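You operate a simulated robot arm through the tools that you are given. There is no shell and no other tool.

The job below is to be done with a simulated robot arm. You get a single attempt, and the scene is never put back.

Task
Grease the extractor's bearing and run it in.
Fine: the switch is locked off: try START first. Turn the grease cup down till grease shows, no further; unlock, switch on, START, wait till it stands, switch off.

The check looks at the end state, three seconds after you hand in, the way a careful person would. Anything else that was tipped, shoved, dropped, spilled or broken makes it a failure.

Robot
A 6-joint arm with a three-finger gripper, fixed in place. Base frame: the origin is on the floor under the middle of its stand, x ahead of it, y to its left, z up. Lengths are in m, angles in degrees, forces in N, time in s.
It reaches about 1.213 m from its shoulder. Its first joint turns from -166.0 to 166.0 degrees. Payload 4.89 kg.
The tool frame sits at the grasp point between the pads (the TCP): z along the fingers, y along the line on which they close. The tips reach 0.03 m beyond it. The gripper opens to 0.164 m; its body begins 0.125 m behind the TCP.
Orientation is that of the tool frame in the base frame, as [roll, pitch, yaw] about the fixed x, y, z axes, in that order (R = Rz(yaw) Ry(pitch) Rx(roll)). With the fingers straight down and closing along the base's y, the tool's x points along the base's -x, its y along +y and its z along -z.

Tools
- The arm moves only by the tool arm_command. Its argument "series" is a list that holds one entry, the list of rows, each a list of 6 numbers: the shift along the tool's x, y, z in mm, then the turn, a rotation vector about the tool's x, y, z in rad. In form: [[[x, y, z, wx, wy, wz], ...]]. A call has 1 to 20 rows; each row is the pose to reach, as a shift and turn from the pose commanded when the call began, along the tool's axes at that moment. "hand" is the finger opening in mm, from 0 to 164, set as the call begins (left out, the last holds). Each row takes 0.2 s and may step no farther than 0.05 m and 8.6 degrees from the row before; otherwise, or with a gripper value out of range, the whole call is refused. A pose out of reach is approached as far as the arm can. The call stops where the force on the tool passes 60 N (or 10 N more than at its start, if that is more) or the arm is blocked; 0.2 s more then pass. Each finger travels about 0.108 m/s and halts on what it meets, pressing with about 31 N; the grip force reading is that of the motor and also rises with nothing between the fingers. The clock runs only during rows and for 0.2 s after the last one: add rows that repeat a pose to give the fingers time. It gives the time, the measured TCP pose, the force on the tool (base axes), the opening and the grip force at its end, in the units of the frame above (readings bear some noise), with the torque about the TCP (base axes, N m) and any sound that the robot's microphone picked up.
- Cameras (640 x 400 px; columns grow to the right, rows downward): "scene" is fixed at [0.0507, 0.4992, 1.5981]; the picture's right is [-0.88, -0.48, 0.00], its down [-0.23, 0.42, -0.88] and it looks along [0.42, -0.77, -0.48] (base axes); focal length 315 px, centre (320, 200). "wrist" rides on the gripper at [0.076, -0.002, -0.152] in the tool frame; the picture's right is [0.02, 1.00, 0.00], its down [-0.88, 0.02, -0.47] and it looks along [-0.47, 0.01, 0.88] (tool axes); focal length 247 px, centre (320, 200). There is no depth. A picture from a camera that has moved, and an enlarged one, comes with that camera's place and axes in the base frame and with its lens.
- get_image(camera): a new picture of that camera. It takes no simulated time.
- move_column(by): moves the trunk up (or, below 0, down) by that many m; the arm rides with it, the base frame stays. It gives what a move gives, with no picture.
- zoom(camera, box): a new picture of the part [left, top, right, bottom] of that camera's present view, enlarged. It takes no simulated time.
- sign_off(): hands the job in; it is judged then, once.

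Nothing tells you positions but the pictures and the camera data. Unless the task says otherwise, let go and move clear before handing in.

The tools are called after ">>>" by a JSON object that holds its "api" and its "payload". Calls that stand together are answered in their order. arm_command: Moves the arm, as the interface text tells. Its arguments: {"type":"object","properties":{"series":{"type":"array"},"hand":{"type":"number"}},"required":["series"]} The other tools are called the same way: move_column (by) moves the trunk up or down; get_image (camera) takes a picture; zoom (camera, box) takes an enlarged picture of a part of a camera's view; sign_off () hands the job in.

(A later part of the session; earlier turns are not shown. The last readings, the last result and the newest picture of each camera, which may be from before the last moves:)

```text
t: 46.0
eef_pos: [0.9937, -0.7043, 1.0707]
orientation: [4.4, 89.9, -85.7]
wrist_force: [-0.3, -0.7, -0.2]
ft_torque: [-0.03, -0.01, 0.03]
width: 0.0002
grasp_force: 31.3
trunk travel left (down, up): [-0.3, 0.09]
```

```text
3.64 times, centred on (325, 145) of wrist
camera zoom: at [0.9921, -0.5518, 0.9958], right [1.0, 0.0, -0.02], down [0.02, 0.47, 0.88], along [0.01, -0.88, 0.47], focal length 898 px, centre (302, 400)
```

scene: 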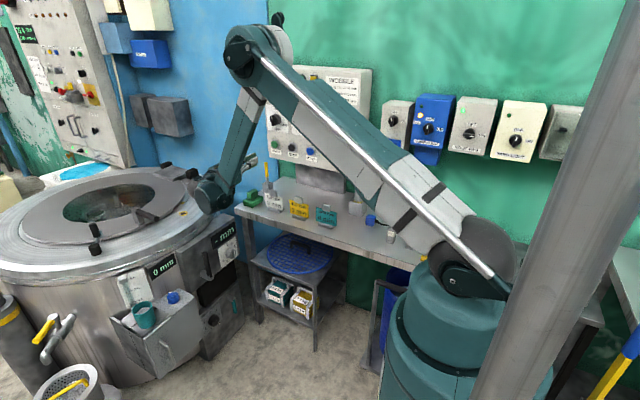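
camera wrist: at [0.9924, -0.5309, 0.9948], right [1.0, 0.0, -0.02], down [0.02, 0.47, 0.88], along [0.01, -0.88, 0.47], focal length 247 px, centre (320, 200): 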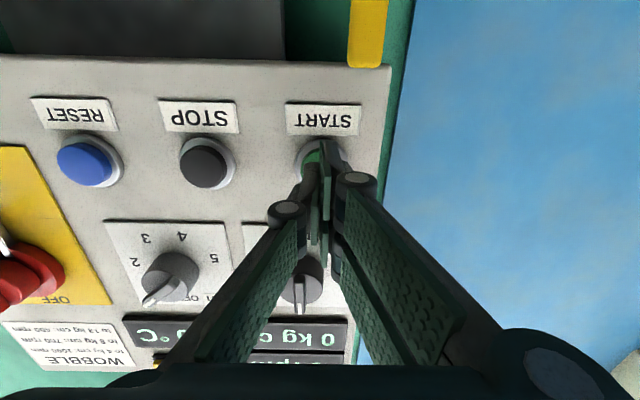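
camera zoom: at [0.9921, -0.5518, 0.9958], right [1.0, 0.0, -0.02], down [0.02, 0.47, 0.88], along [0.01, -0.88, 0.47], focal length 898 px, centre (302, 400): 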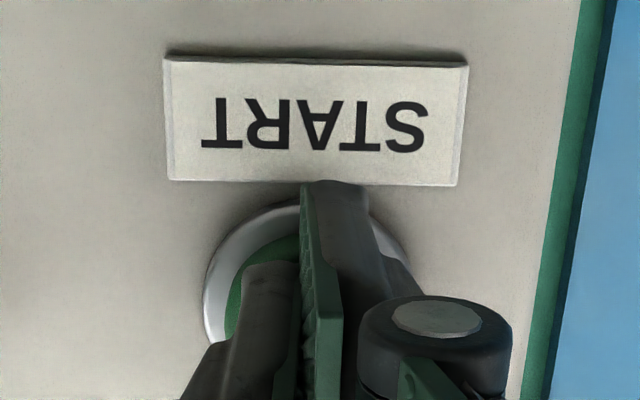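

No contact yet; continuing a few millimetres at a time.

>>> {"api": "arm_command", "payload": {"series": [[[0, 0, 3, 0, 0, 0], [0, 0, 6, 0, 0, 0], [0, 0, 8, 0, 0, 0]]]}}

```text
t: 46.8
eef_pos: [0.9925, -0.7114, 1.072]
orientation: [6.1, 90.0, -84.0]
wrist_force: [-3.0, 12.3, -3.5]
ft_torque: [0.14, 0.03, -0.05]
width: 0.0061
grasp_force: 44.9
trunk travel left (down, up): [-0.3, 0.09]
heard: click
```

A click was heard: START was pressed. Backing off and checking that nothing runs.

>>> {"api": "arm_command", "payload": {"series": [[[0, 0, -20, 0, 0, 0], [0, 0, -60, 0, 0, 0], [0, 0, -100, 0, 0, 0], [0, 0, -140, 0, 0, 0], [0, 0, -180, 0, 0, 0], [0, 0, -220, 0, 0, 0], [0, 0, -220, 0, 0, 0]]]}}

>>> {"api": "get_image", "payload": {"camera": "wrist"}}

>>> {"api": "zoom", "payload": {"camera": "wrist", "box": [60, 40, 420, 290]}}

```text
t: 48.4
eef_pos: [0.9922, -0.4915, 1.0745]
orientation: [5.2, 89.9, -85.0]
wrist_force: [-0.2, 0.5, 0.5]
ft_torque: [0.03, 0.0, -0.01]
width: 0.0
grasp_force: 45.4
trunk travel left (down, up): [-0.3, 0.09]
```

```text
taken
camera wrist: at [0.9919, -0.3402, 0.9981], right [1.0, 0.0, -0.02], down [0.02, 0.47, 0.88], along [0.01, -0.88, 0.47], focal length 247 px, centre (320, 200)
```

wrist: 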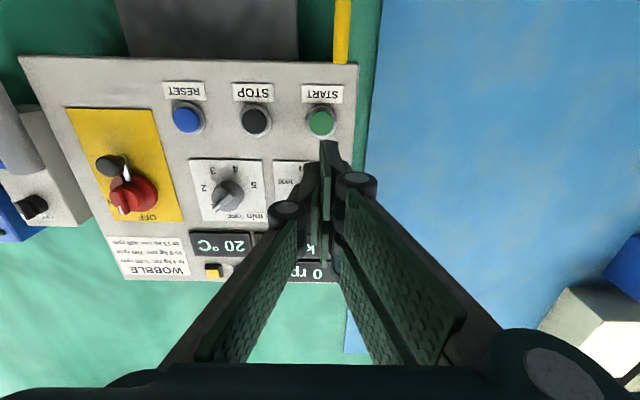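

```text
1.60 times, centred on (240, 165) of wrist
camera zoom: at [0.9919, -0.3402, 0.9981], right [1.0, 0.0, -0.02], down [0.02, 0.47, 0.88], along [0.01, -0.88, 0.47], focal length 395 px, centre (448, 256)
```

zoom: 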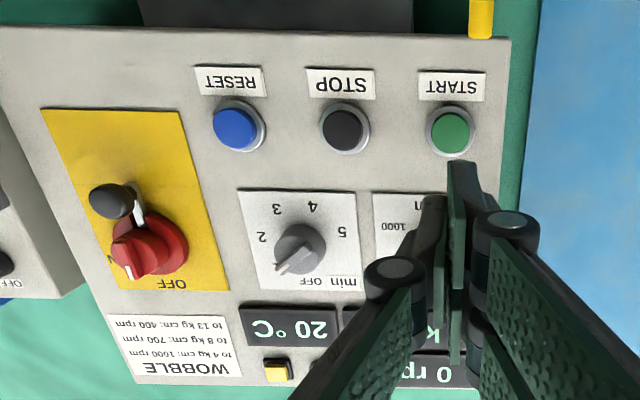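

START tried; still 0 rpm. Now a close zoom at the lock piece on the red switch from this side angle.

>>> {"api": "zoom", "payload": {"camera": "wrist", "box": [80, 130, 180, 230]}}

>>> {"api": "zoom", "payload": {"camera": "scene", "box": [318, 105, 352, 165]}}

```text
4.00 times, centred on (130, 180) of wrist
camera zoom: at [0.9919, -0.3402, 0.9981], right [1.0, 0.0, -0.02], down [0.02, 0.47, 0.88], along [0.01, -0.88, 0.47], focal length 988 px, centre (1080, 280)
```

zoom: 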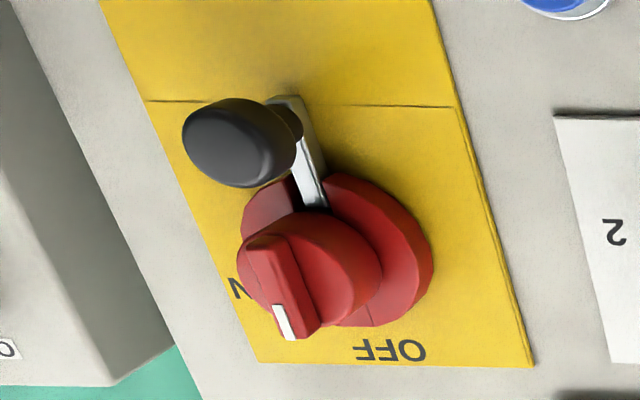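

```text
6.67 times, centred on (335, 135) of scene
camera zoom: at [0.0507, 0.4992, 1.5981], right [-0.88, -0.48, 0.0], down [-0.23, 0.42, -0.88], along [0.42, -0.77, -0.48], focal length 2101 px, centre (220, 633)
```

zoom: 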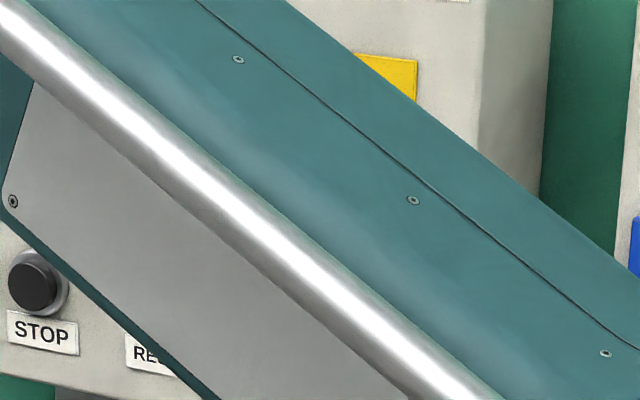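

The lock is a slide bolt: a grey bar seated in the red disc's slot, with a black knob to pull it down. Now I want another careful look at the extractor front for the grease cup, including the dark slot and both boxes.

>>> {"api": "zoom", "payload": {"camera": "scene", "box": [190, 235, 250, 300]}}

>>> {"api": "zoom", "payload": {"camera": "scene", "box": [115, 260, 200, 320]}}

>>> {"api": "zoom", "payload": {"camera": "scene", "box": [60, 165, 190, 260]}}

>>> {"api": "zoom", "payload": {"camera": "scene", "box": [0, 170, 140, 300]}}

>>> {"api": "zoom", "payload": {"camera": "scene", "box": [60, 300, 260, 400]}}

```text
6.15 times, centred on (220, 268) of scene
camera zoom: at [0.0507, 0.4992, 1.5981], right [-0.88, -0.48, 0.0], down [-0.23, 0.42, -0.88], along [0.42, -0.77, -0.48], focal length 1939 px, centre (935, -215)
```

zoom: 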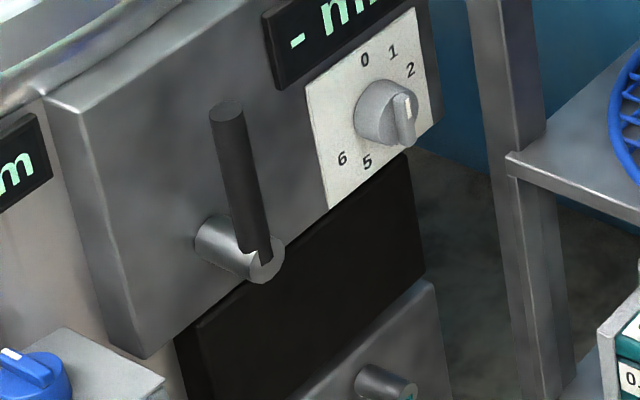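

```text
6.67 times, centred on (158, 290) of scene
camera zoom: at [0.0507, 0.4992, 1.5981], right [-0.88, -0.48, 0.0], down [-0.23, 0.42, -0.88], along [0.42, -0.77, -0.48], focal length 2101 px, centre (1403, -400)
```

zoom: 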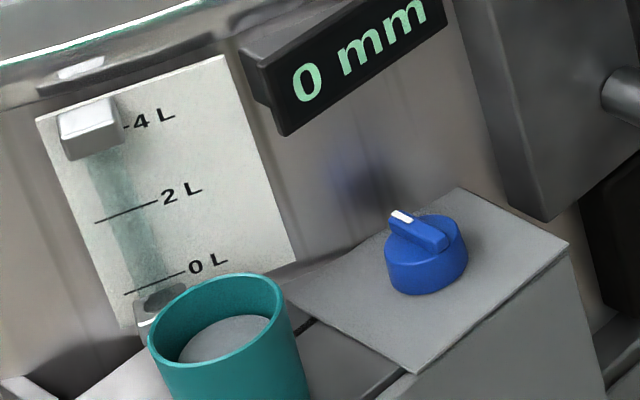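

```text
4.21 times, centred on (125, 212) of scene
camera zoom: at [0.0507, 0.4992, 1.5981], right [-0.88, -0.48, 0.0], down [-0.23, 0.42, -0.88], along [0.42, -0.77, -0.48], focal length 1327 px, centre (1141, 147)
```

zoom: 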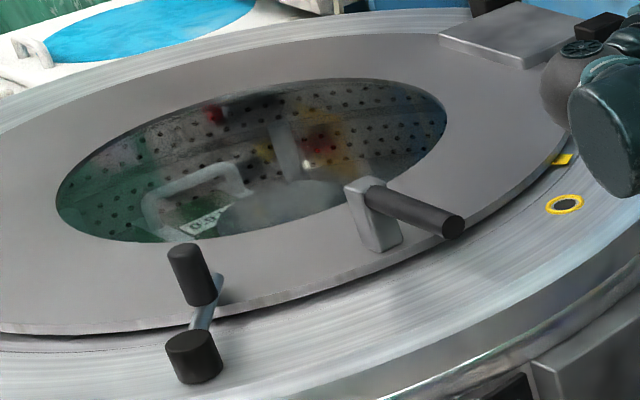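

```text
3.08 times, centred on (70, 235) of scene
camera zoom: at [0.0507, 0.4992, 1.5981], right [-0.88, -0.48, 0.0], down [-0.23, 0.42, -0.88], along [0.42, -0.77, -0.48], focal length 970 px, centre (1089, 92)
```

zoom: 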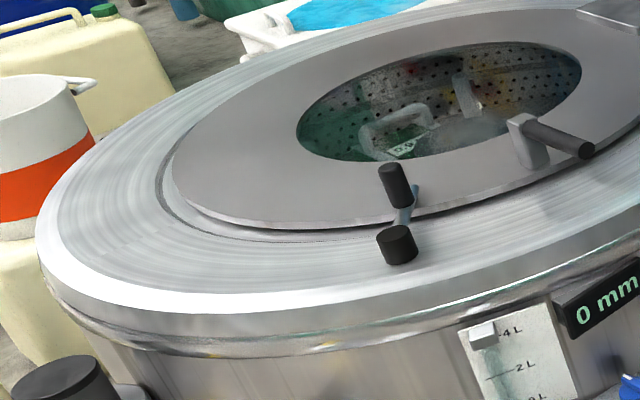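

```text
3.20 times, centred on (160, 350) of scene
camera zoom: at [0.0507, 0.4992, 1.5981], right [-0.88, -0.48, 0.0], down [-0.23, 0.42, -0.88], along [0.42, -0.77, -0.48], focal length 1008 px, centre (832, -280)
```

zoom: 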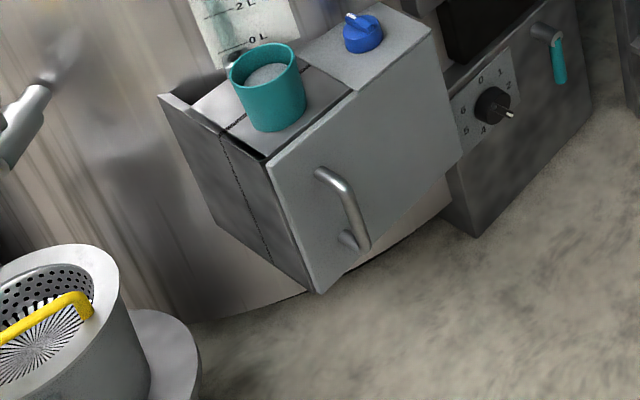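

The front box's blue winged knob (≈(1.074,-0.066,0.59)) and the open teal cup are the only candidates. I'll return to face the extractor and inspect from close range before touching anything.

>>> {"api": "arm_command", "payload": {"series": [[[-6, -19, -34, -0.1087, 0.0627, -0.0627], [-12, -37, -68, -0.2173, 0.1255, -0.1255], [-17, -56, -102, -0.326, 0.1882, -0.1882], [-23, -74, -136, -0.4347, 0.251, -0.251], [-29, -93, -170, -0.5433, 0.3137, -0.3137], [-35, -112, -204, -0.652, 0.3765, -0.3765], [-41, -130, -238, -0.7607, 0.4392, -0.4392], [-46, -149, -272, -0.8694, 0.502, -0.502], [-52, -168, -306, -0.978, 0.5647, -0.5647], [-58, -186, -340, -1.0867, 0.6275, -0.6275], [-64, -205, -374, -1.1954, 0.6902, -0.6902], [-70, -223, -408, -1.304, 0.753, -0.753], [-75, -242, -441, -1.4127, 0.8157, -0.8157], [-75, -242, -441, -1.4127, 0.8157, -0.8157]]], "hand": 100}}

>>> {"api": "move_column", "payload": {"by": -0.28}}

>>> {"api": "get_image", "payload": {"camera": "wrist"}}

```text
t: 51.4
eef_pos: [0.7532, -0.0507, 1.1479]
orientation: [179.9, 30.1, 179.9]
wrist_force: [-0.5, 0.3, -0.3]
ft_torque: [-0.02, -0.01, 0.03]
width: 0.1
grasp_force: 0.1
trunk travel left (down, up): [-0.3, 0.09]
```

```text
t: 54.2
eef_pos: [0.7547, -0.0511, 0.8673]
orientation: [-179.9, 30.0, 180.0]
wrist_force: [-0.3, 0.0, 0.1]
ft_torque: [0.0, 0.01, -0.03]
width: 0.1001
grasp_force: 0.1
trunk travel left (down, up): [-0.02, 0.37]
```

```text
taken
camera wrist: at [0.6125, -0.0525, 0.9621], right [-0.02, 1.0, -0.01], down [0.53, 0.02, 0.85], along [0.85, 0.01, -0.53], focal length 247 px, centre (320, 200)
```

wrist: 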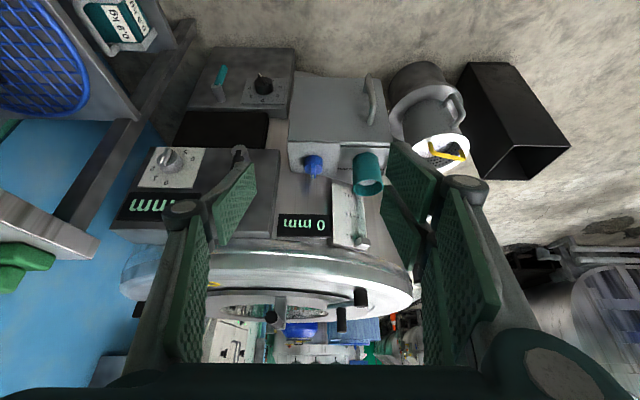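

Moving closer with the tool tilted 45°, stopping ~0.2 m from the knob and cup for a good look.

>>> {"api": "arm_command", "payload": {"series": [[[-19, 4, 38, 0, -0.0524, 0], [-37, 8, 76, 0, -0.1048, 0], [-56, 12, 113, 0, -0.157, 0], [-74, 16, 151, 0, -0.21, 0], [-93, 20, 189, 0, -0.262, 0], [-93, 20, 189, 0, -0.262, 0]]]}}

>>> {"api": "get_image", "payload": {"camera": "wrist"}}

>>> {"api": "zoom", "payload": {"camera": "wrist", "box": [240, 80, 440, 260]}}

```text
t: 55.6
eef_pos: [0.9303, -0.0304, 0.7528]
orientation: [-179.9, 45.0, 179.9]
wrist_force: [-0.6, -0.4, 0.3]
ft_torque: [0.0, -0.01, -0.01]
width: 0.0998
grasp_force: 0.1
trunk travel left (down, up): [-0.02, 0.37]
```

```text
taken
camera wrist: at [0.7688, -0.032, 0.8071], right [-0.01, 1.0, -0.02], down [0.29, 0.02, 0.96], along [0.96, 0.01, -0.29], focal length 247 px, centre (320, 200)
```

wrist: 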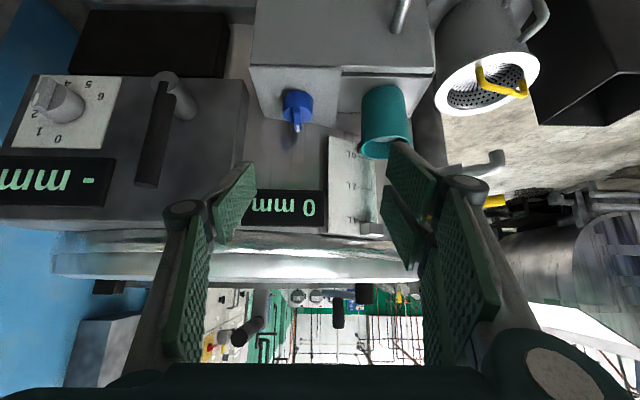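

```text
2.22 times, centred on (340, 170) of wrist
camera zoom: at [0.7688, -0.032, 0.8071], right [-0.01, 1.0, -0.02], down [0.29, 0.02, 0.96], along [0.96, 0.01, -0.29], focal length 549 px, centre (276, 267)
```

zoom: 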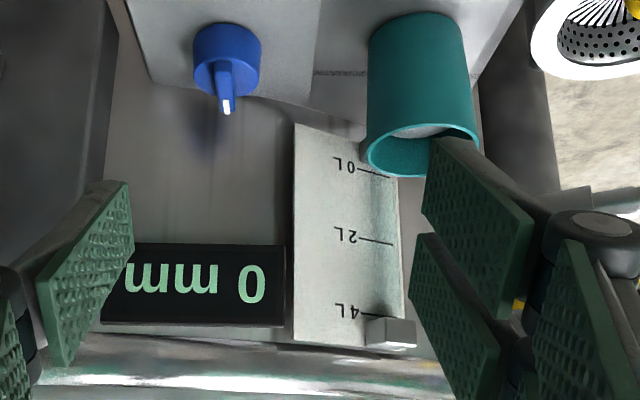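

The blue knob sits near (1.07,-0.065,0.58), with room on both sides. I'll straddle it with narrowly opened fingers, stopping ~70 mm short first.

>>> {"api": "arm_command", "payload": {"series": [[[4, -9, 33, 0, 0, 0], [8, -17, 65, 0, 0, 0], [12, -26, 98, 0, 0, 0], [15, -35, 131, 0, 0, 0], [15, -35, 131, 0, 0, 0]]], "hand": 70}}

>>> {"api": "get_image", "payload": {"camera": "wrist"}}

>>> {"api": "zoom", "payload": {"camera": "scene", "box": [130, 240, 240, 320]}}

```text
t: 56.8
eef_pos: [1.0109, -0.0676, 0.6487]
orientation: [180.0, 45.0, 179.9]
wrist_force: [-1.0, 0.0, 0.0]
ft_torque: [-0.02, 0.01, -0.01]
width: 0.0701
grasp_force: 0.0
trunk travel left (down, up): [-0.02, 0.37]
```

```text
taken
camera wrist: at [0.8495, -0.0694, 0.7026], right [-0.01, 1.0, -0.02], down [0.29, 0.02, 0.96], along [0.96, 0.01, -0.29], focal length 247 px, centre (320, 200)
```

wrist: 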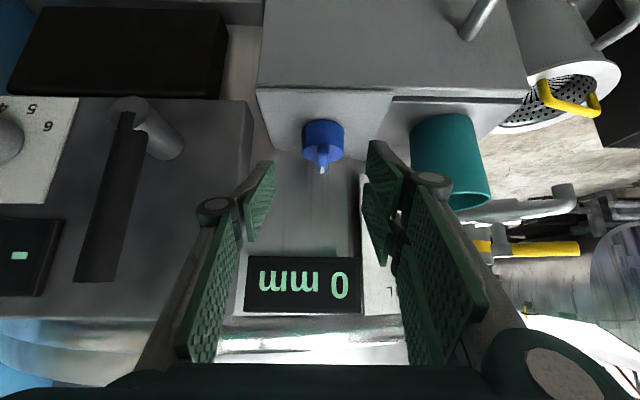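

```text
5.00 times, centred on (185, 280) of scene
camera zoom: at [0.0507, 0.4992, 1.5981], right [-0.88, -0.48, 0.0], down [-0.23, 0.42, -0.88], along [0.42, -0.77, -0.48], focal length 1576 px, centre (995, -200)
```

zoom: 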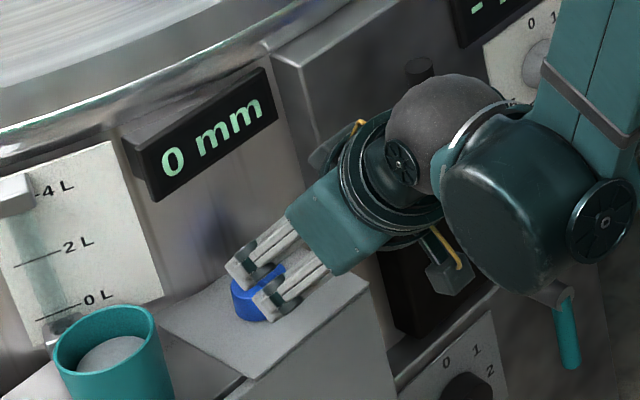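

Well aligned. Advancing along the fingers in small steps, watching the force.

>>> {"api": "arm_command", "payload": {"series": [[[0, 0, 20, 0, 0, 0], [0, 0, 40, 0, 0, 0], [0, 0, 52, 0, 0, 0], [0, 0, 58, 0, 0, 0]]]}}

>>> {"api": "get_image", "payload": {"camera": "wrist"}}

>>> {"api": "zoom", "payload": {"camera": "scene", "box": [150, 270, 210, 315]}}

```text
t: 57.8
eef_pos: [1.0532, -0.0677, 0.6066]
orientation: [-179.9, 45.1, 179.9]
wrist_force: [0.0, 0.5, 0.3]
ft_torque: [-0.01, 0.05, -0.04]
width: 0.07
grasp_force: 0.2
trunk travel left (down, up): [-0.02, 0.37]
```

```text
taken
camera wrist: at [0.8919, -0.069, 0.6606], right [-0.01, 1.0, -0.02], down [0.29, 0.02, 0.96], along [0.96, 0.01, -0.29], focal length 247 px, centre (320, 200)
```

wrist: 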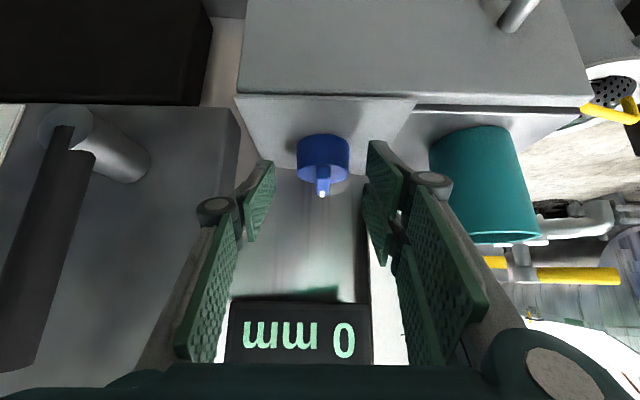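

```text
8.89 times, centred on (180, 292) of scene
camera zoom: at [0.0507, 0.4992, 1.5981], right [-0.88, -0.48, 0.0], down [-0.23, 0.42, -0.88], along [0.42, -0.77, -0.48], focal length 2801 px, centre (1564, -622)
```

zoom: 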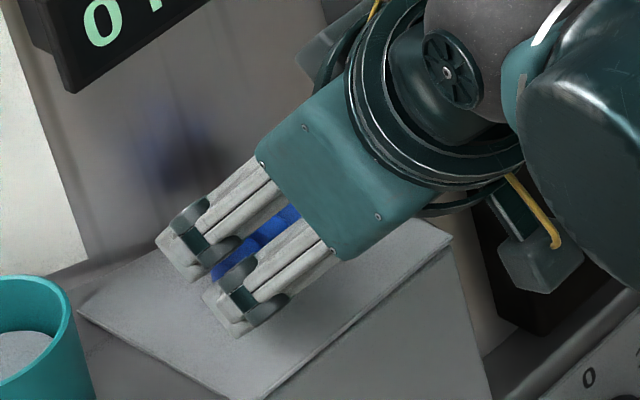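

The knob is about 65 mm ahead of the TCP; advancing further in small steps.

>>> {"api": "arm_command", "payload": {"series": [[[-2, 1, 15, 0, 0, 0], [-3, 2, 25, 0, 0, 0], [-4, 3, 31, 0, 0, 0], [-4, 3, 36, 0, 0, 0]]]}}

>>> {"api": "get_image", "payload": {"camera": "wrist"}}

>>> {"api": "zoom", "payload": {"camera": "scene", "box": [150, 270, 210, 315]}}

```text
t: 58.8
eef_pos: [1.0819, -0.0634, 0.5863]
orientation: [-179.9, 45.1, 179.9]
wrist_force: [-11.0, 15.4, 37.6]
ft_torque: [2.03, 0.53, 0.34]
width: 0.0829
grasp_force: 12.0
trunk travel left (down, up): [-0.02, 0.37]
```

```text
taken
camera wrist: at [0.919, -0.0648, 0.6405], right [-0.01, 1.0, -0.01], down [0.29, 0.02, 0.96], along [0.96, 0.01, -0.29], focal length 247 px, centre (320, 200)
```

wrist: 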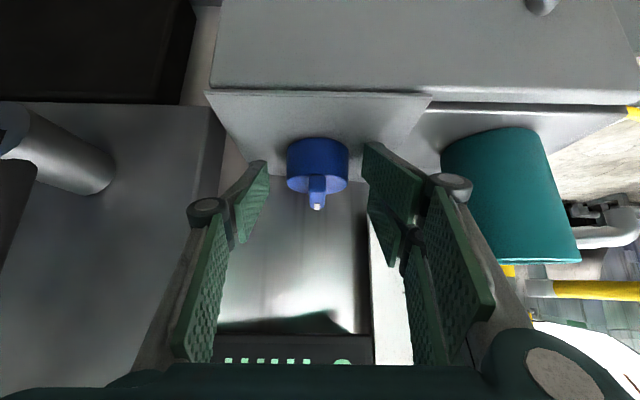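

```text
8.89 times, centred on (180, 292) of scene
camera zoom: at [0.0507, 0.4992, 1.5981], right [-0.88, -0.48, 0.0], down [-0.23, 0.42, -0.88], along [0.42, -0.77, -0.48], focal length 2801 px, centre (1564, -622)
```

zoom: 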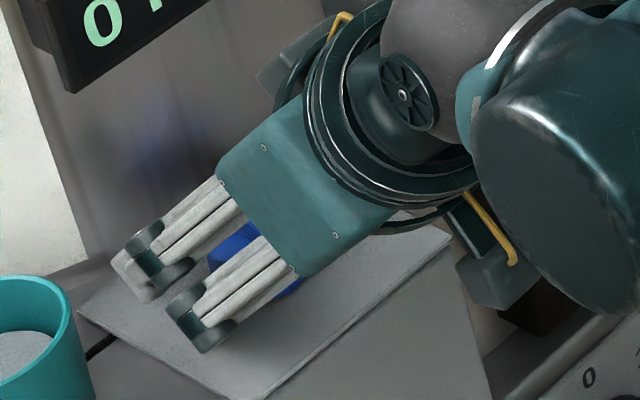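

The lower finger touched the plate (37 N up). Backing off ~8 mm to clear it.

>>> {"api": "arm_command", "payload": {"series": [[[0, 0, -4, 0, 0, 0], [0, 0, -9, 0, 0, 0], [0, 0, -9, 0, 0, 0]]]}}

>>> {"api": "get_image", "payload": {"camera": "wrist"}}

>>> {"api": "zoom", "payload": {"camera": "scene", "box": [150, 270, 210, 315]}}

```text
t: 59.6
eef_pos: [1.0741, -0.0654, 0.5905]
orientation: [180.0, 45.0, 179.9]
wrist_force: [13.0, -1.4, 19.9]
ft_torque: [0.7, -0.49, -0.37]
width: 0.071
grasp_force: 0.0
trunk travel left (down, up): [-0.02, 0.37]
```

```text
taken
camera wrist: at [0.9127, -0.0663, 0.6441], right [-0.01, 1.0, -0.02], down [0.29, 0.02, 0.96], along [0.96, 0.01, -0.29], focal length 247 px, centre (320, 200)
```

wrist: 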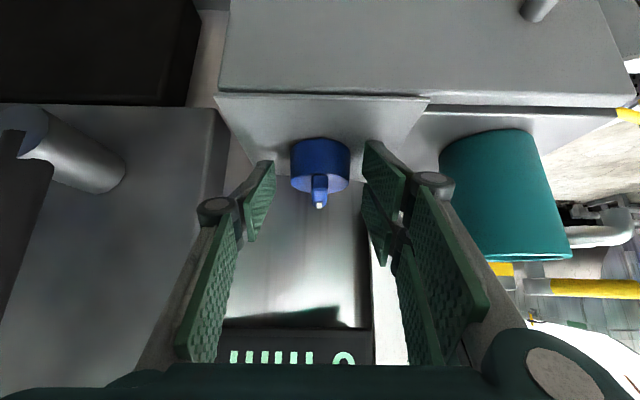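

```text
8.89 times, centred on (180, 292) of scene
camera zoom: at [0.0507, 0.4992, 1.5981], right [-0.88, -0.48, 0.0], down [-0.23, 0.42, -0.88], along [0.42, -0.77, -0.48], focal length 2801 px, centre (1564, -622)
```

zoom: 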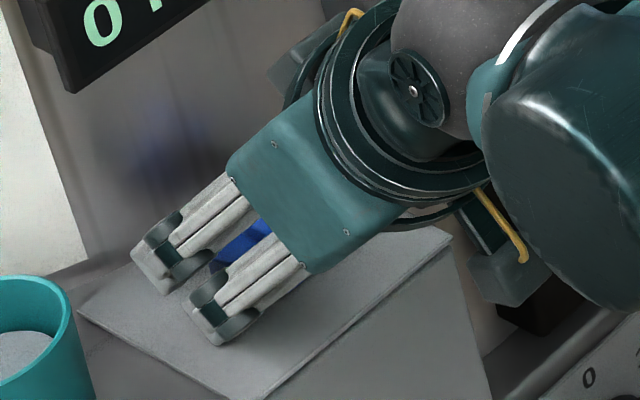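

Still some contact force; lifting straight up 6 mm.

>>> {"api": "arm_command", "payload": {"series": [[[-2, 0, -2, 0, 0, 0], [-4, 0, -4, 0, 0, 0], [-4, 0, -4, 0, 0, 0]]]}}

>>> {"api": "zoom", "payload": {"camera": "wrist", "box": [240, 90, 400, 240]}}

```text
t: 60.4
eef_pos: [1.0745, -0.0653, 0.5949]
orientation: [-179.9, 45.0, 179.8]
wrist_force: [-0.5, 0.3, 0.0]
ft_torque: [-0.02, 0.03, 0.01]
width: 0.0703
grasp_force: 0.1
trunk travel left (down, up): [-0.02, 0.37]
```

```text
2.67 times, centred on (320, 165) of wrist
camera zoom: at [0.913, -0.0658, 0.6491], right [-0.01, 1.0, -0.02], down [0.29, 0.02, 0.96], along [0.96, 0.01, -0.29], focal length 659 px, centre (320, 293)
```

zoom: 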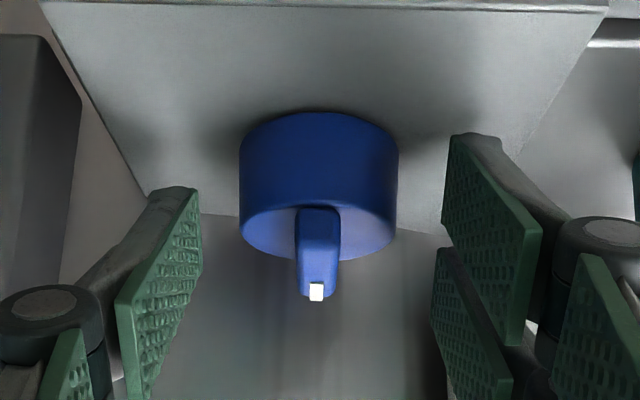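

Clear of contact now. Shifting 12 mm forward (horizontal) so the pads overlap the knob, then closing gently on it.

>>> {"api": "arm_command", "payload": {"series": [[[-4, 0, 4, 0, 0, 0], [-8.5, 0, 8.5, 0, 0, 0], [-8.5, 0, 8.5, 0, 0, 0]]]}}

>>> {"api": "zoom", "payload": {"camera": "wrist", "box": [240, 90, 400, 240]}}

```text
t: 61.2
eef_pos: [1.0854, -0.065, 0.5958]
orientation: [-179.9, 45.0, 179.9]
wrist_force: [0.0, -0.5, -0.1]
ft_torque: [0.05, 0.0, -0.01]
width: 0.07
grasp_force: 0.2
trunk travel left (down, up): [-0.02, 0.37]
```

```text
2.67 times, centred on (320, 165) of wrist
camera zoom: at [0.9245, -0.0653, 0.65], right [-0.01, 1.0, -0.02], down [0.29, 0.02, 0.96], along [0.96, 0.01, -0.29], focal length 659 px, centre (320, 293)
```

zoom: 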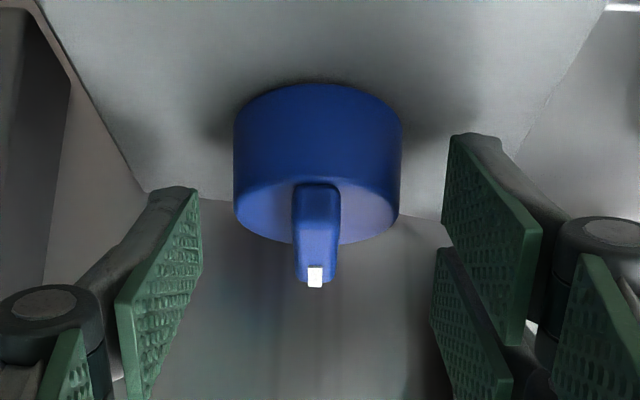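

The pads now overlap the knob's upper body. Closing on it.

>>> {"api": "arm_command", "payload": {"series": [[[0, 0, 0, 0, 0, 0], [0, 0, 0, 0, 0, 0], [0, 0, 0, 0, 0, 0], [0, 0, 0, 0, 0, 0]]], "hand": 40}}

>>> {"api": "zoom", "payload": {"camera": "wrist", "box": [240, 90, 400, 240]}}

>>> {"api": "zoom", "payload": {"camera": "scene", "box": [150, 270, 210, 315]}}

```text
t: 62.2
eef_pos: [1.0864, -0.0653, 0.5957]
orientation: [-179.9, 45.1, 179.9]
wrist_force: [1.9, -11.2, 0.0]
ft_torque: [0.24, 0.01, -0.07]
width: 0.0457
grasp_force: 45.0
trunk travel left (down, up): [-0.02, 0.37]
```

```text
2.67 times, centred on (320, 165) of wrist
camera zoom: at [0.9244, -0.0659, 0.65], right [-0.01, 1.0, -0.02], down [0.29, 0.02, 0.96], along [0.96, 0.01, -0.29], focal length 659 px, centre (320, 293)
```

zoom: 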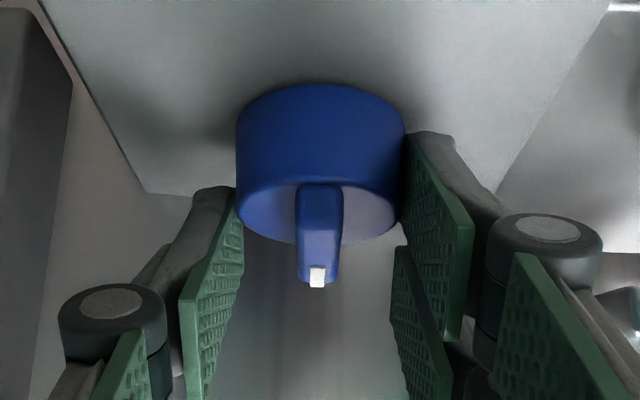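

```text
8.89 times, centred on (180, 292) of scene
camera zoom: at [0.0507, 0.4992, 1.5981], right [-0.88, -0.48, 0.0], down [-0.23, 0.42, -0.88], along [0.42, -0.77, -0.48], focal length 2801 px, centre (1564, -622)
```

zoom: 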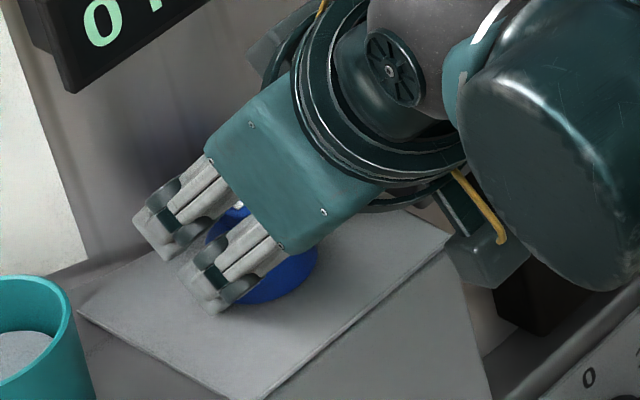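

Gripped (45.7 mm). Test: turning it just 10° clockwise (seen from above) about the vertical, then looking for any change.

>>> {"api": "arm_command", "payload": {"series": [[[0, 0, 0, 0.0411, 0, 0.0411], [0, 0, 0, 0.0823, 0, 0.0823], [0, 0, 0, 0.1234, 0, 0.1234], [0, 0, 0, 0.1234, 0, 0.1234]]]}}

>>> {"api": "get_image", "payload": {"camera": "wrist"}}

>>> {"api": "zoom", "payload": {"camera": "wrist", "box": [240, 90, 400, 240]}}

>>> {"api": "zoom", "payload": {"camera": "scene", "box": [100, 240, 230, 370]}}

```text
t: 63.2
eef_pos: [1.0859, -0.0634, 0.5947]
orientation: [-180.0, 45.0, 169.8]
wrist_force: [1.4, -1.9, 0.3]
ft_torque: [0.59, -0.03, 0.02]
width: 0.0452
grasp_force: 44.7
trunk travel left (down, up): [-0.02, 0.37]
```

```text
taken
camera wrist: at [0.9269, -0.0373, 0.6501], right [0.16, 0.99, -0.02], down [0.29, -0.03, 0.96], along [0.94, -0.16, -0.29], focal length 247 px, centre (320, 200)
```

wrist: 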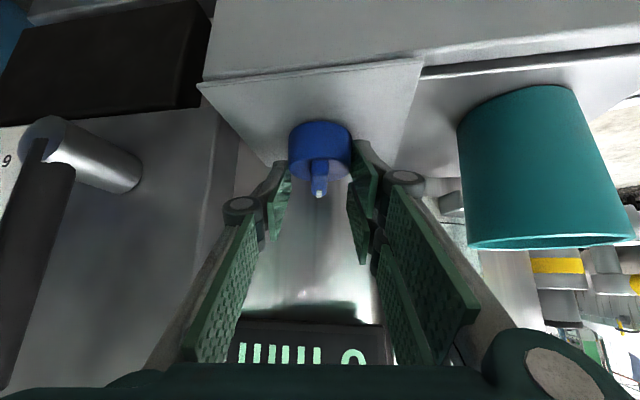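

```text
2.67 times, centred on (320, 165) of wrist
camera zoom: at [0.9269, -0.0373, 0.6501], right [0.16, 0.99, -0.02], down [0.29, -0.03, 0.96], along [0.94, -0.16, -0.29], focal length 659 px, centre (320, 293)
```

zoom: 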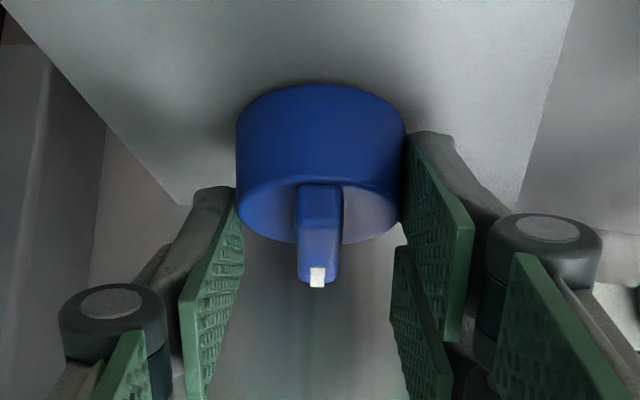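

```text
3.08 times, centred on (165, 305) of scene
camera zoom: at [0.0507, 0.4992, 1.5981], right [-0.88, -0.48, 0.0], down [-0.23, 0.42, -0.88], along [0.42, -0.77, -0.48], focal length 970 px, centre (797, -123)
```

zoom: 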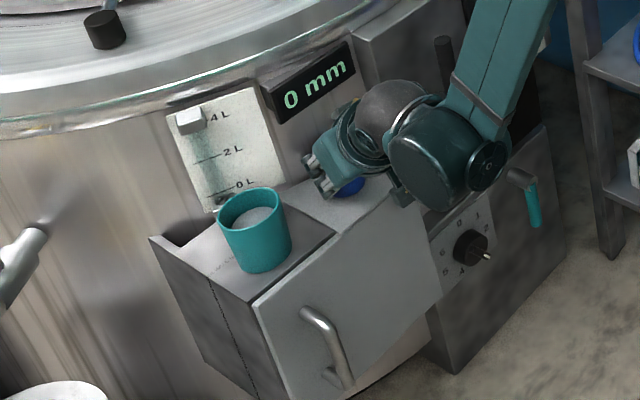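

It turns easily with no change in the reading. Turning another 12° clockwise and checking again.

>>> {"api": "arm_command", "payload": {"series": [[[0, 0, 0, 0.05, 0, 0.05], [0, 0, 0, 0.1, 0, 0.1], [0, 0, 0, 0.148, 0, 0.148], [0, 0, 0, 0.148, 0, 0.148]]]}}

>>> {"api": "get_image", "payload": {"camera": "wrist"}}

>>> {"api": "zoom", "payload": {"camera": "scene", "box": [100, 240, 230, 370]}}

>>> {"api": "get_image", "payload": {"camera": "scene"}}

```text
t: 64.2
eef_pos: [1.0858, -0.0629, 0.596]
orientation: [180.0, 44.9, 157.8]
wrist_force: [-1.7, 17.5, 0.1]
ft_torque: [1.07, -0.06, 0.01]
width: 0.0454
grasp_force: 45.3
trunk travel left (down, up): [-0.02, 0.37]
```

```text
taken
camera wrist: at [0.9363, -0.0041, 0.65], right [0.36, 0.93, -0.02], down [0.27, -0.09, 0.96], along [0.89, -0.35, -0.29], focal length 247 px, centre (320, 200)
```

wrist: 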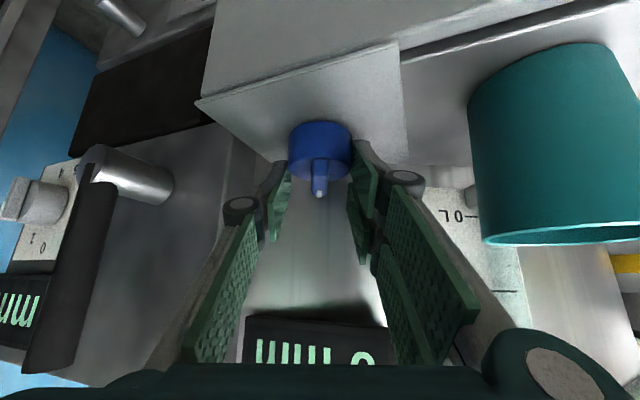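

```text
3.08 times, centred on (165, 305) of scene
camera zoom: at [0.0507, 0.4992, 1.5981], right [-0.88, -0.48, 0.0], down [-0.23, 0.42, -0.88], along [0.42, -0.77, -0.48], focal length 970 px, centre (797, -123)
```

zoom: 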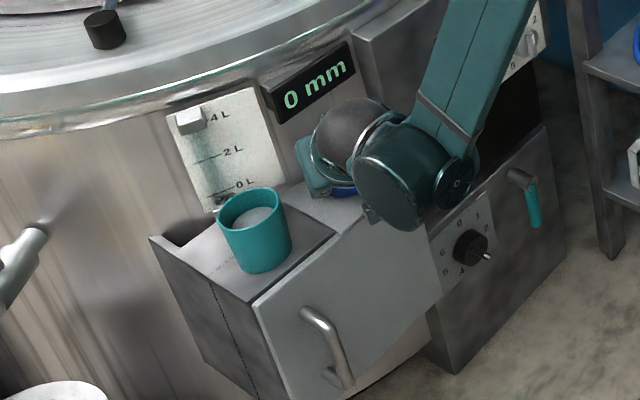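

```text
taken
```

scene: 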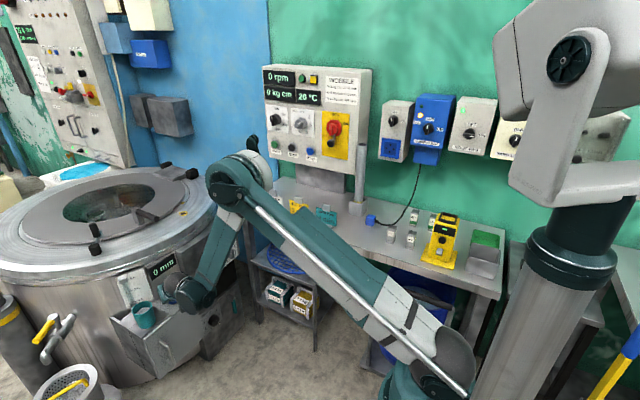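

No visible effect at 22°. I'll release, swing the hand back the other way around the knob, and look again before a further turn.

>>> {"api": "arm_command", "payload": {"series": [[[0, 0, 0, 0, 0, 0], [0, 0, 0, 0, 0, 0], [0, -1, 0, -0.0913, 0, -0.0913], [0, -2, 0, -0.1826, 0, -0.1826], [0, -3, 0, -0.274, 0, -0.274], [-1, -3, 1, -0.3653, 0, -0.3653], [-1, -4, 1, -0.4566, 0, -0.4566], [-1, -4, 1, -0.4566, 0, -0.4566]]], "hand": 70}}

>>> {"api": "get_image", "payload": {"camera": "wrist"}}

>>> {"api": "zoom", "payload": {"camera": "wrist", "box": [240, 90, 400, 240]}}

>>> {"api": "zoom", "payload": {"camera": "scene", "box": [140, 260, 220, 320]}}

```text
t: 66.0
eef_pos: [1.0861, -0.069, 0.5967]
orientation: [-179.9, 45.0, -165.1]
wrist_force: [-0.4, -0.3, -0.1]
ft_torque: [-0.06, -0.01, -0.01]
width: 0.07
grasp_force: 0.1
trunk travel left (down, up): [-0.02, 0.37]
```

```text
taken
camera wrist: at [0.9309, -0.1118, 0.6502], right [-0.27, 0.96, -0.02], down [0.27, 0.09, 0.96], along [0.92, 0.26, -0.29], focal length 247 px, centre (320, 200)
```

wrist: 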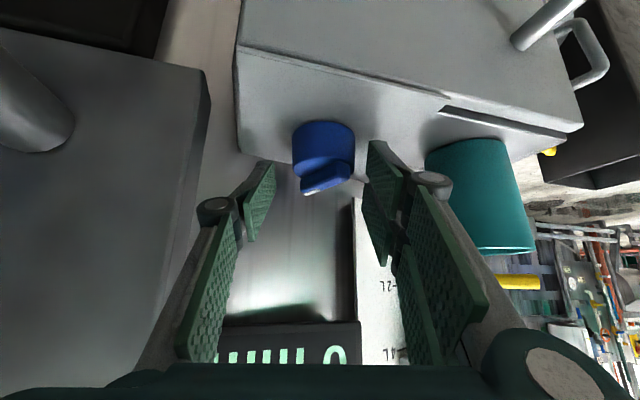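

```text
2.67 times, centred on (320, 165) of wrist
camera zoom: at [0.9309, -0.1118, 0.6502], right [-0.27, 0.96, -0.02], down [0.27, 0.09, 0.96], along [0.92, 0.26, -0.29], focal length 659 px, centre (320, 293)
```

zoom: 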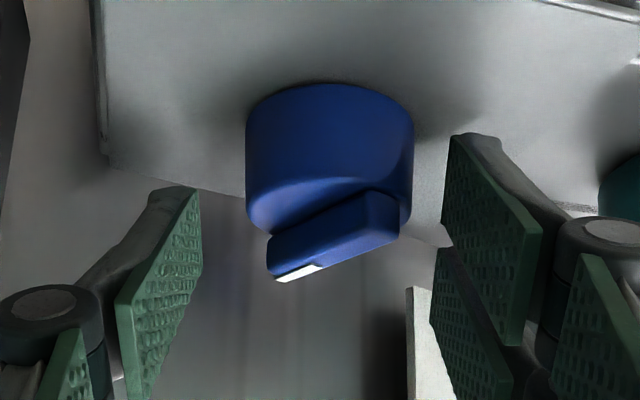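

```text
6.67 times, centred on (180, 290) of scene
camera zoom: at [0.0507, 0.4992, 1.5981], right [-0.88, -0.48, 0.0], down [-0.23, 0.42, -0.88], along [0.42, -0.77, -0.48], focal length 2101 px, centre (1253, -400)
```

zoom: 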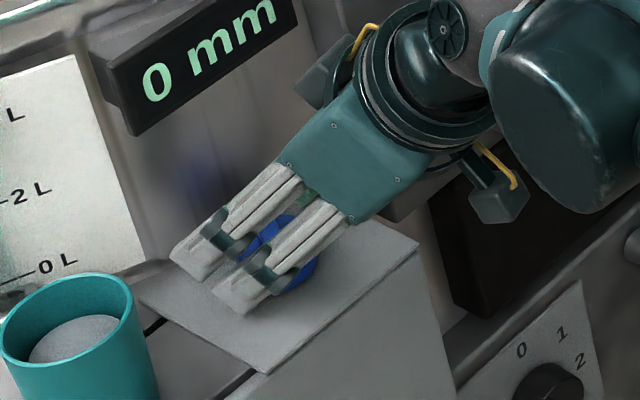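

The knob stayed at its new angle. I'm checking the housing seam and surroundings for any grease before more turning.

>>> {"api": "zoom", "payload": {"camera": "scene", "box": [110, 300, 180, 380]}}

>>> {"api": "zoom", "payload": {"camera": "scene", "box": [120, 295, 165, 330]}}

>>> {"api": "zoom", "payload": {"camera": "wrist", "box": [380, 80, 600, 260]}}

```text
5.00 times, centred on (145, 340) of scene
camera zoom: at [0.0507, 0.4992, 1.5981], right [-0.88, -0.48, 0.0], down [-0.23, 0.42, -0.88], along [0.42, -0.77, -0.48], focal length 1576 px, centre (1195, -500)
```

zoom: 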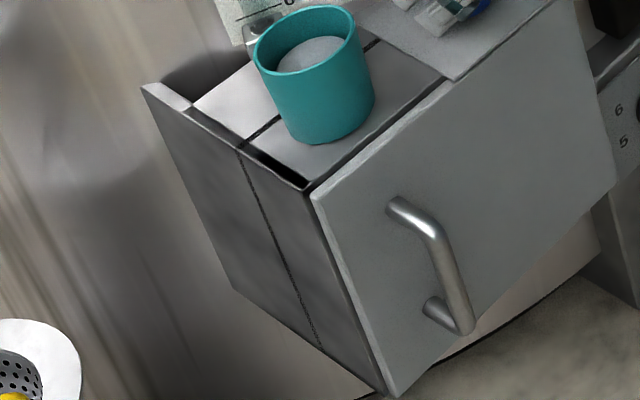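

```text
11.43 times, centred on (142, 312) of scene
camera zoom: at [0.0507, 0.4992, 1.5981], right [-0.88, -0.48, 0.0], down [-0.23, 0.42, -0.88], along [0.42, -0.77, -0.48], focal length 3602 px, centre (2349, -1086)
```

zoom: 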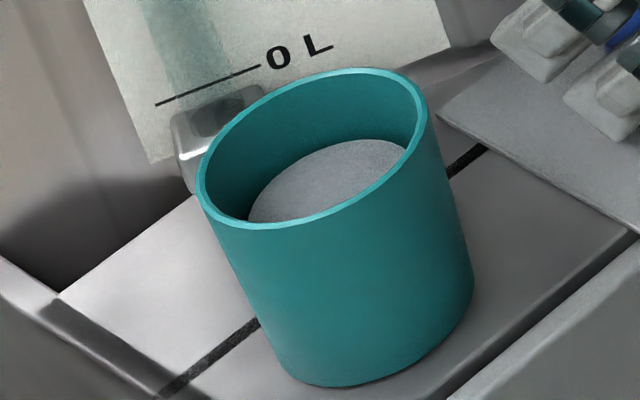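

```text
2.22 times, centred on (490, 170) of wrist
camera zoom: at [0.9309, -0.1118, 0.6502], right [-0.27, 0.96, -0.02], down [0.27, 0.09, 0.96], along [0.92, 0.26, -0.29], focal length 549 px, centre (-58, 267)
```

zoom: 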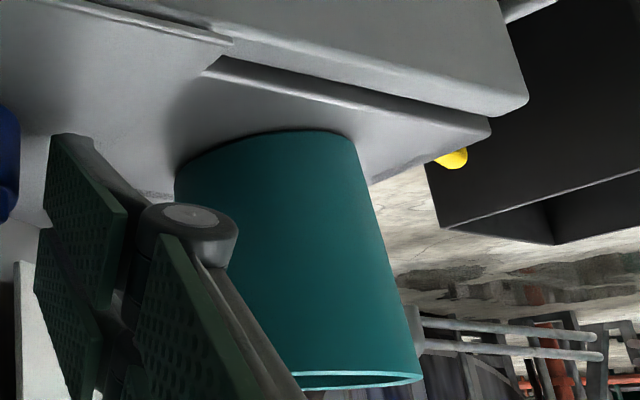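

To compare fairly, I'll repeat the exact earlier zoom boxes.

>>> {"api": "zoom", "payload": {"camera": "scene", "box": [125, 290, 165, 330]}}

>>> {"api": "zoom", "payload": {"camera": "scene", "box": [105, 305, 165, 385]}}

>>> {"api": "zoom", "payload": {"camera": "scene", "box": [110, 220, 250, 380]}}

```text
10.00 times, centred on (145, 310) of scene
camera zoom: at [0.0507, 0.4992, 1.5981], right [-0.88, -0.48, 0.0], down [-0.23, 0.42, -0.88], along [0.42, -0.77, -0.48], focal length 3152 px, centre (2070, -900)
```

zoom: 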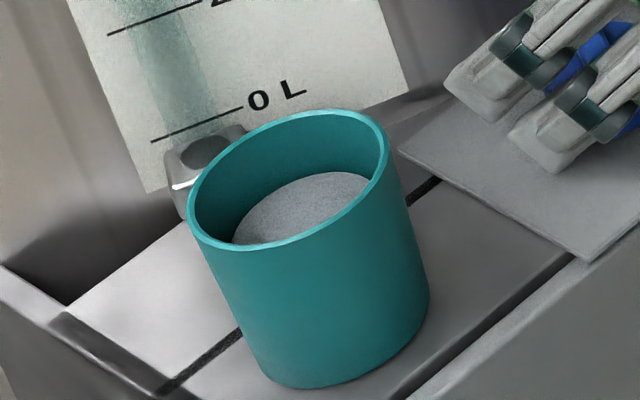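

```text
5.00 times, centred on (135, 345) of scene
camera zoom: at [0.0507, 0.4992, 1.5981], right [-0.88, -0.48, 0.0], down [-0.23, 0.42, -0.88], along [0.42, -0.77, -0.48], focal length 1576 px, centre (1245, -525)
```

zoom: 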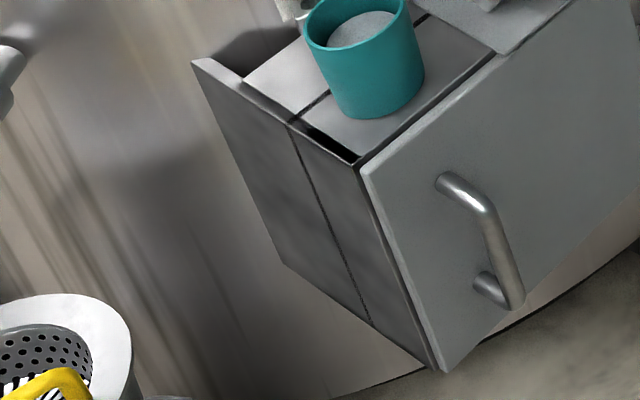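

```text
2.50 times, centred on (180, 300) of scene
camera zoom: at [0.0507, 0.4992, 1.5981], right [-0.88, -0.48, 0.0], down [-0.23, 0.42, -0.88], along [0.42, -0.77, -0.48], focal length 788 px, centre (670, -50)
```

zoom: 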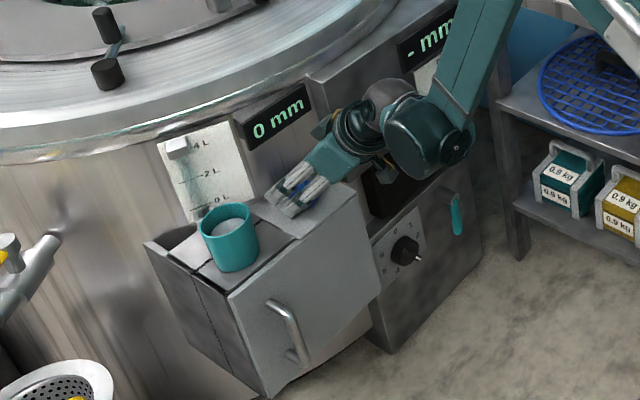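

Nothing has moved (positions are identical; the seam just renders differently). Continuing with a second clockwise stroke of the blue knob.

>>> {"api": "arm_command", "payload": {"series": [[[0, 2, 0, 0, 0, 0], [0, 2, 0, 0, 0, 0], [0, 2, 0, 0, 0, 0], [0, 2, 0, 0, 0, 0]]], "hand": 40}}

>>> {"api": "arm_command", "payload": {"series": [[[0, 1, 0, 0.0913, 0, 0.0913], [0, 2, 0, 0.1826, 0, 0.1826], [0, 3, 0, 0.274, 0, 0.274], [0, 4, 0, 0.3653, 0, 0.3653], [0, 4, 0, 0.4566, 0, 0.4566], [0, 4, 0, 0.4566, 0, 0.4566]]]}}

>>> {"api": "get_image", "payload": {"camera": "wrist"}}

>>> {"api": "get_image", "payload": {"camera": "scene"}}

```text
t: 67.0
eef_pos: [1.0857, -0.0654, 0.5951]
orientation: [179.9, 45.1, -165.2]
wrist_force: [-6.4, 9.2, -5.1]
ft_torque: [0.97, 0.47, 0.05]
width: 0.0448
grasp_force: 45.3
trunk travel left (down, up): [-0.02, 0.37]
```

```text
t: 68.4
eef_pos: [1.0849, -0.0622, 0.5958]
orientation: [-179.8, 45.2, 157.9]
wrist_force: [31.9, -3.6, 8.4]
ft_torque: [0.25, -1.17, 0.06]
width: 0.0446
grasp_force: 44.7
trunk travel left (down, up): [-0.02, 0.37]
```

```text
taken
camera wrist: at [0.9351, -0.0036, 0.6502], right [0.36, 0.93, -0.02], down [0.27, -0.09, 0.96], along [0.89, -0.35, -0.29], focal length 247 px, centre (320, 200)
```

wrist: 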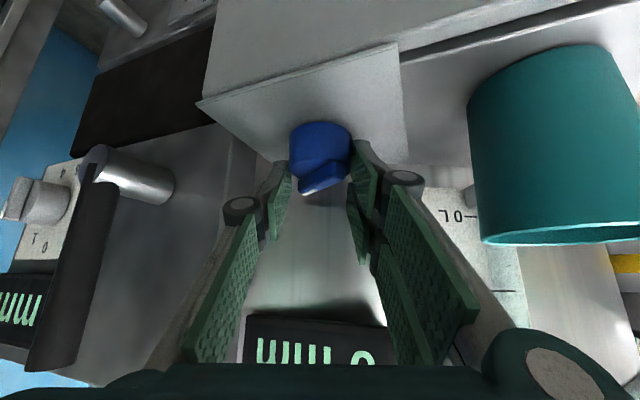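

```text
taken
```

scene: 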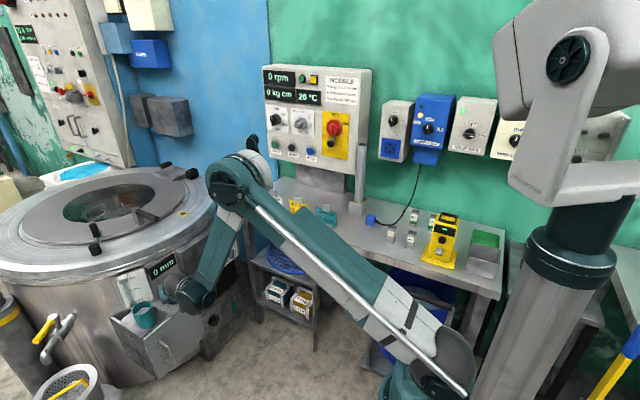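

Knob now about -59°. Checking for any change around the box and displays.

>>> {"api": "zoom", "payload": {"camera": "scene", "box": [105, 240, 225, 380]}}

>>> {"api": "zoom", "payload": {"camera": "wrist", "box": [190, 30, 480, 220]}}

>>> {"api": "zoom", "payload": {"camera": "scene", "box": [255, 60, 375, 165]}}

```text
2.86 times, centred on (165, 310) of scene
camera zoom: at [0.0507, 0.4992, 1.5981], right [-0.88, -0.48, 0.0], down [-0.23, 0.42, -0.88], along [0.42, -0.77, -0.48], focal length 900 px, centre (763, -114)
```

zoom: 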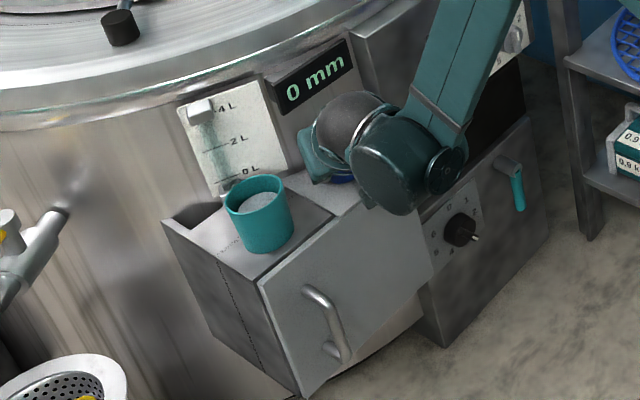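

```text
2.11 times, centred on (335, 125) of wrist
camera zoom: at [0.9351, -0.0036, 0.6502], right [0.36, 0.93, -0.02], down [0.27, -0.09, 0.96], along [0.89, -0.35, -0.29], focal length 520 px, centre (288, 358)
```

zoom: 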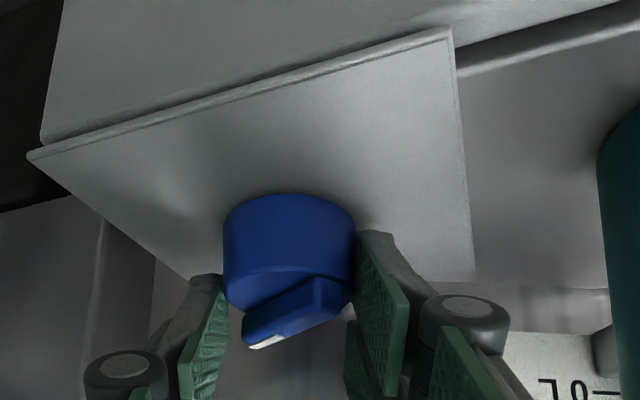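

```text
3.81 times, centred on (315, 112) of scene
camera zoom: at [0.0507, 0.4992, 1.5981], right [-0.88, -0.48, 0.0], down [-0.23, 0.42, -0.88], along [0.42, -0.77, -0.48], focal length 1201 px, centre (339, 533)
```

zoom: 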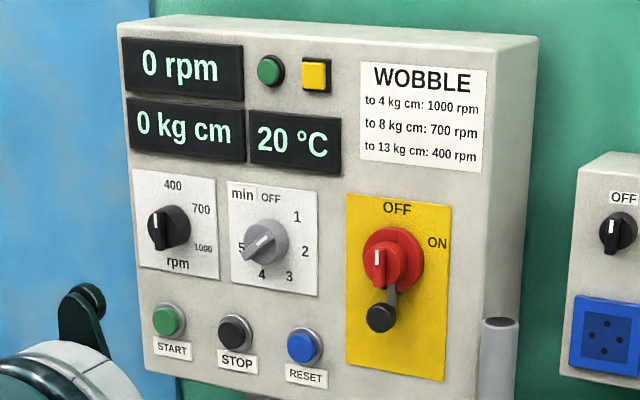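

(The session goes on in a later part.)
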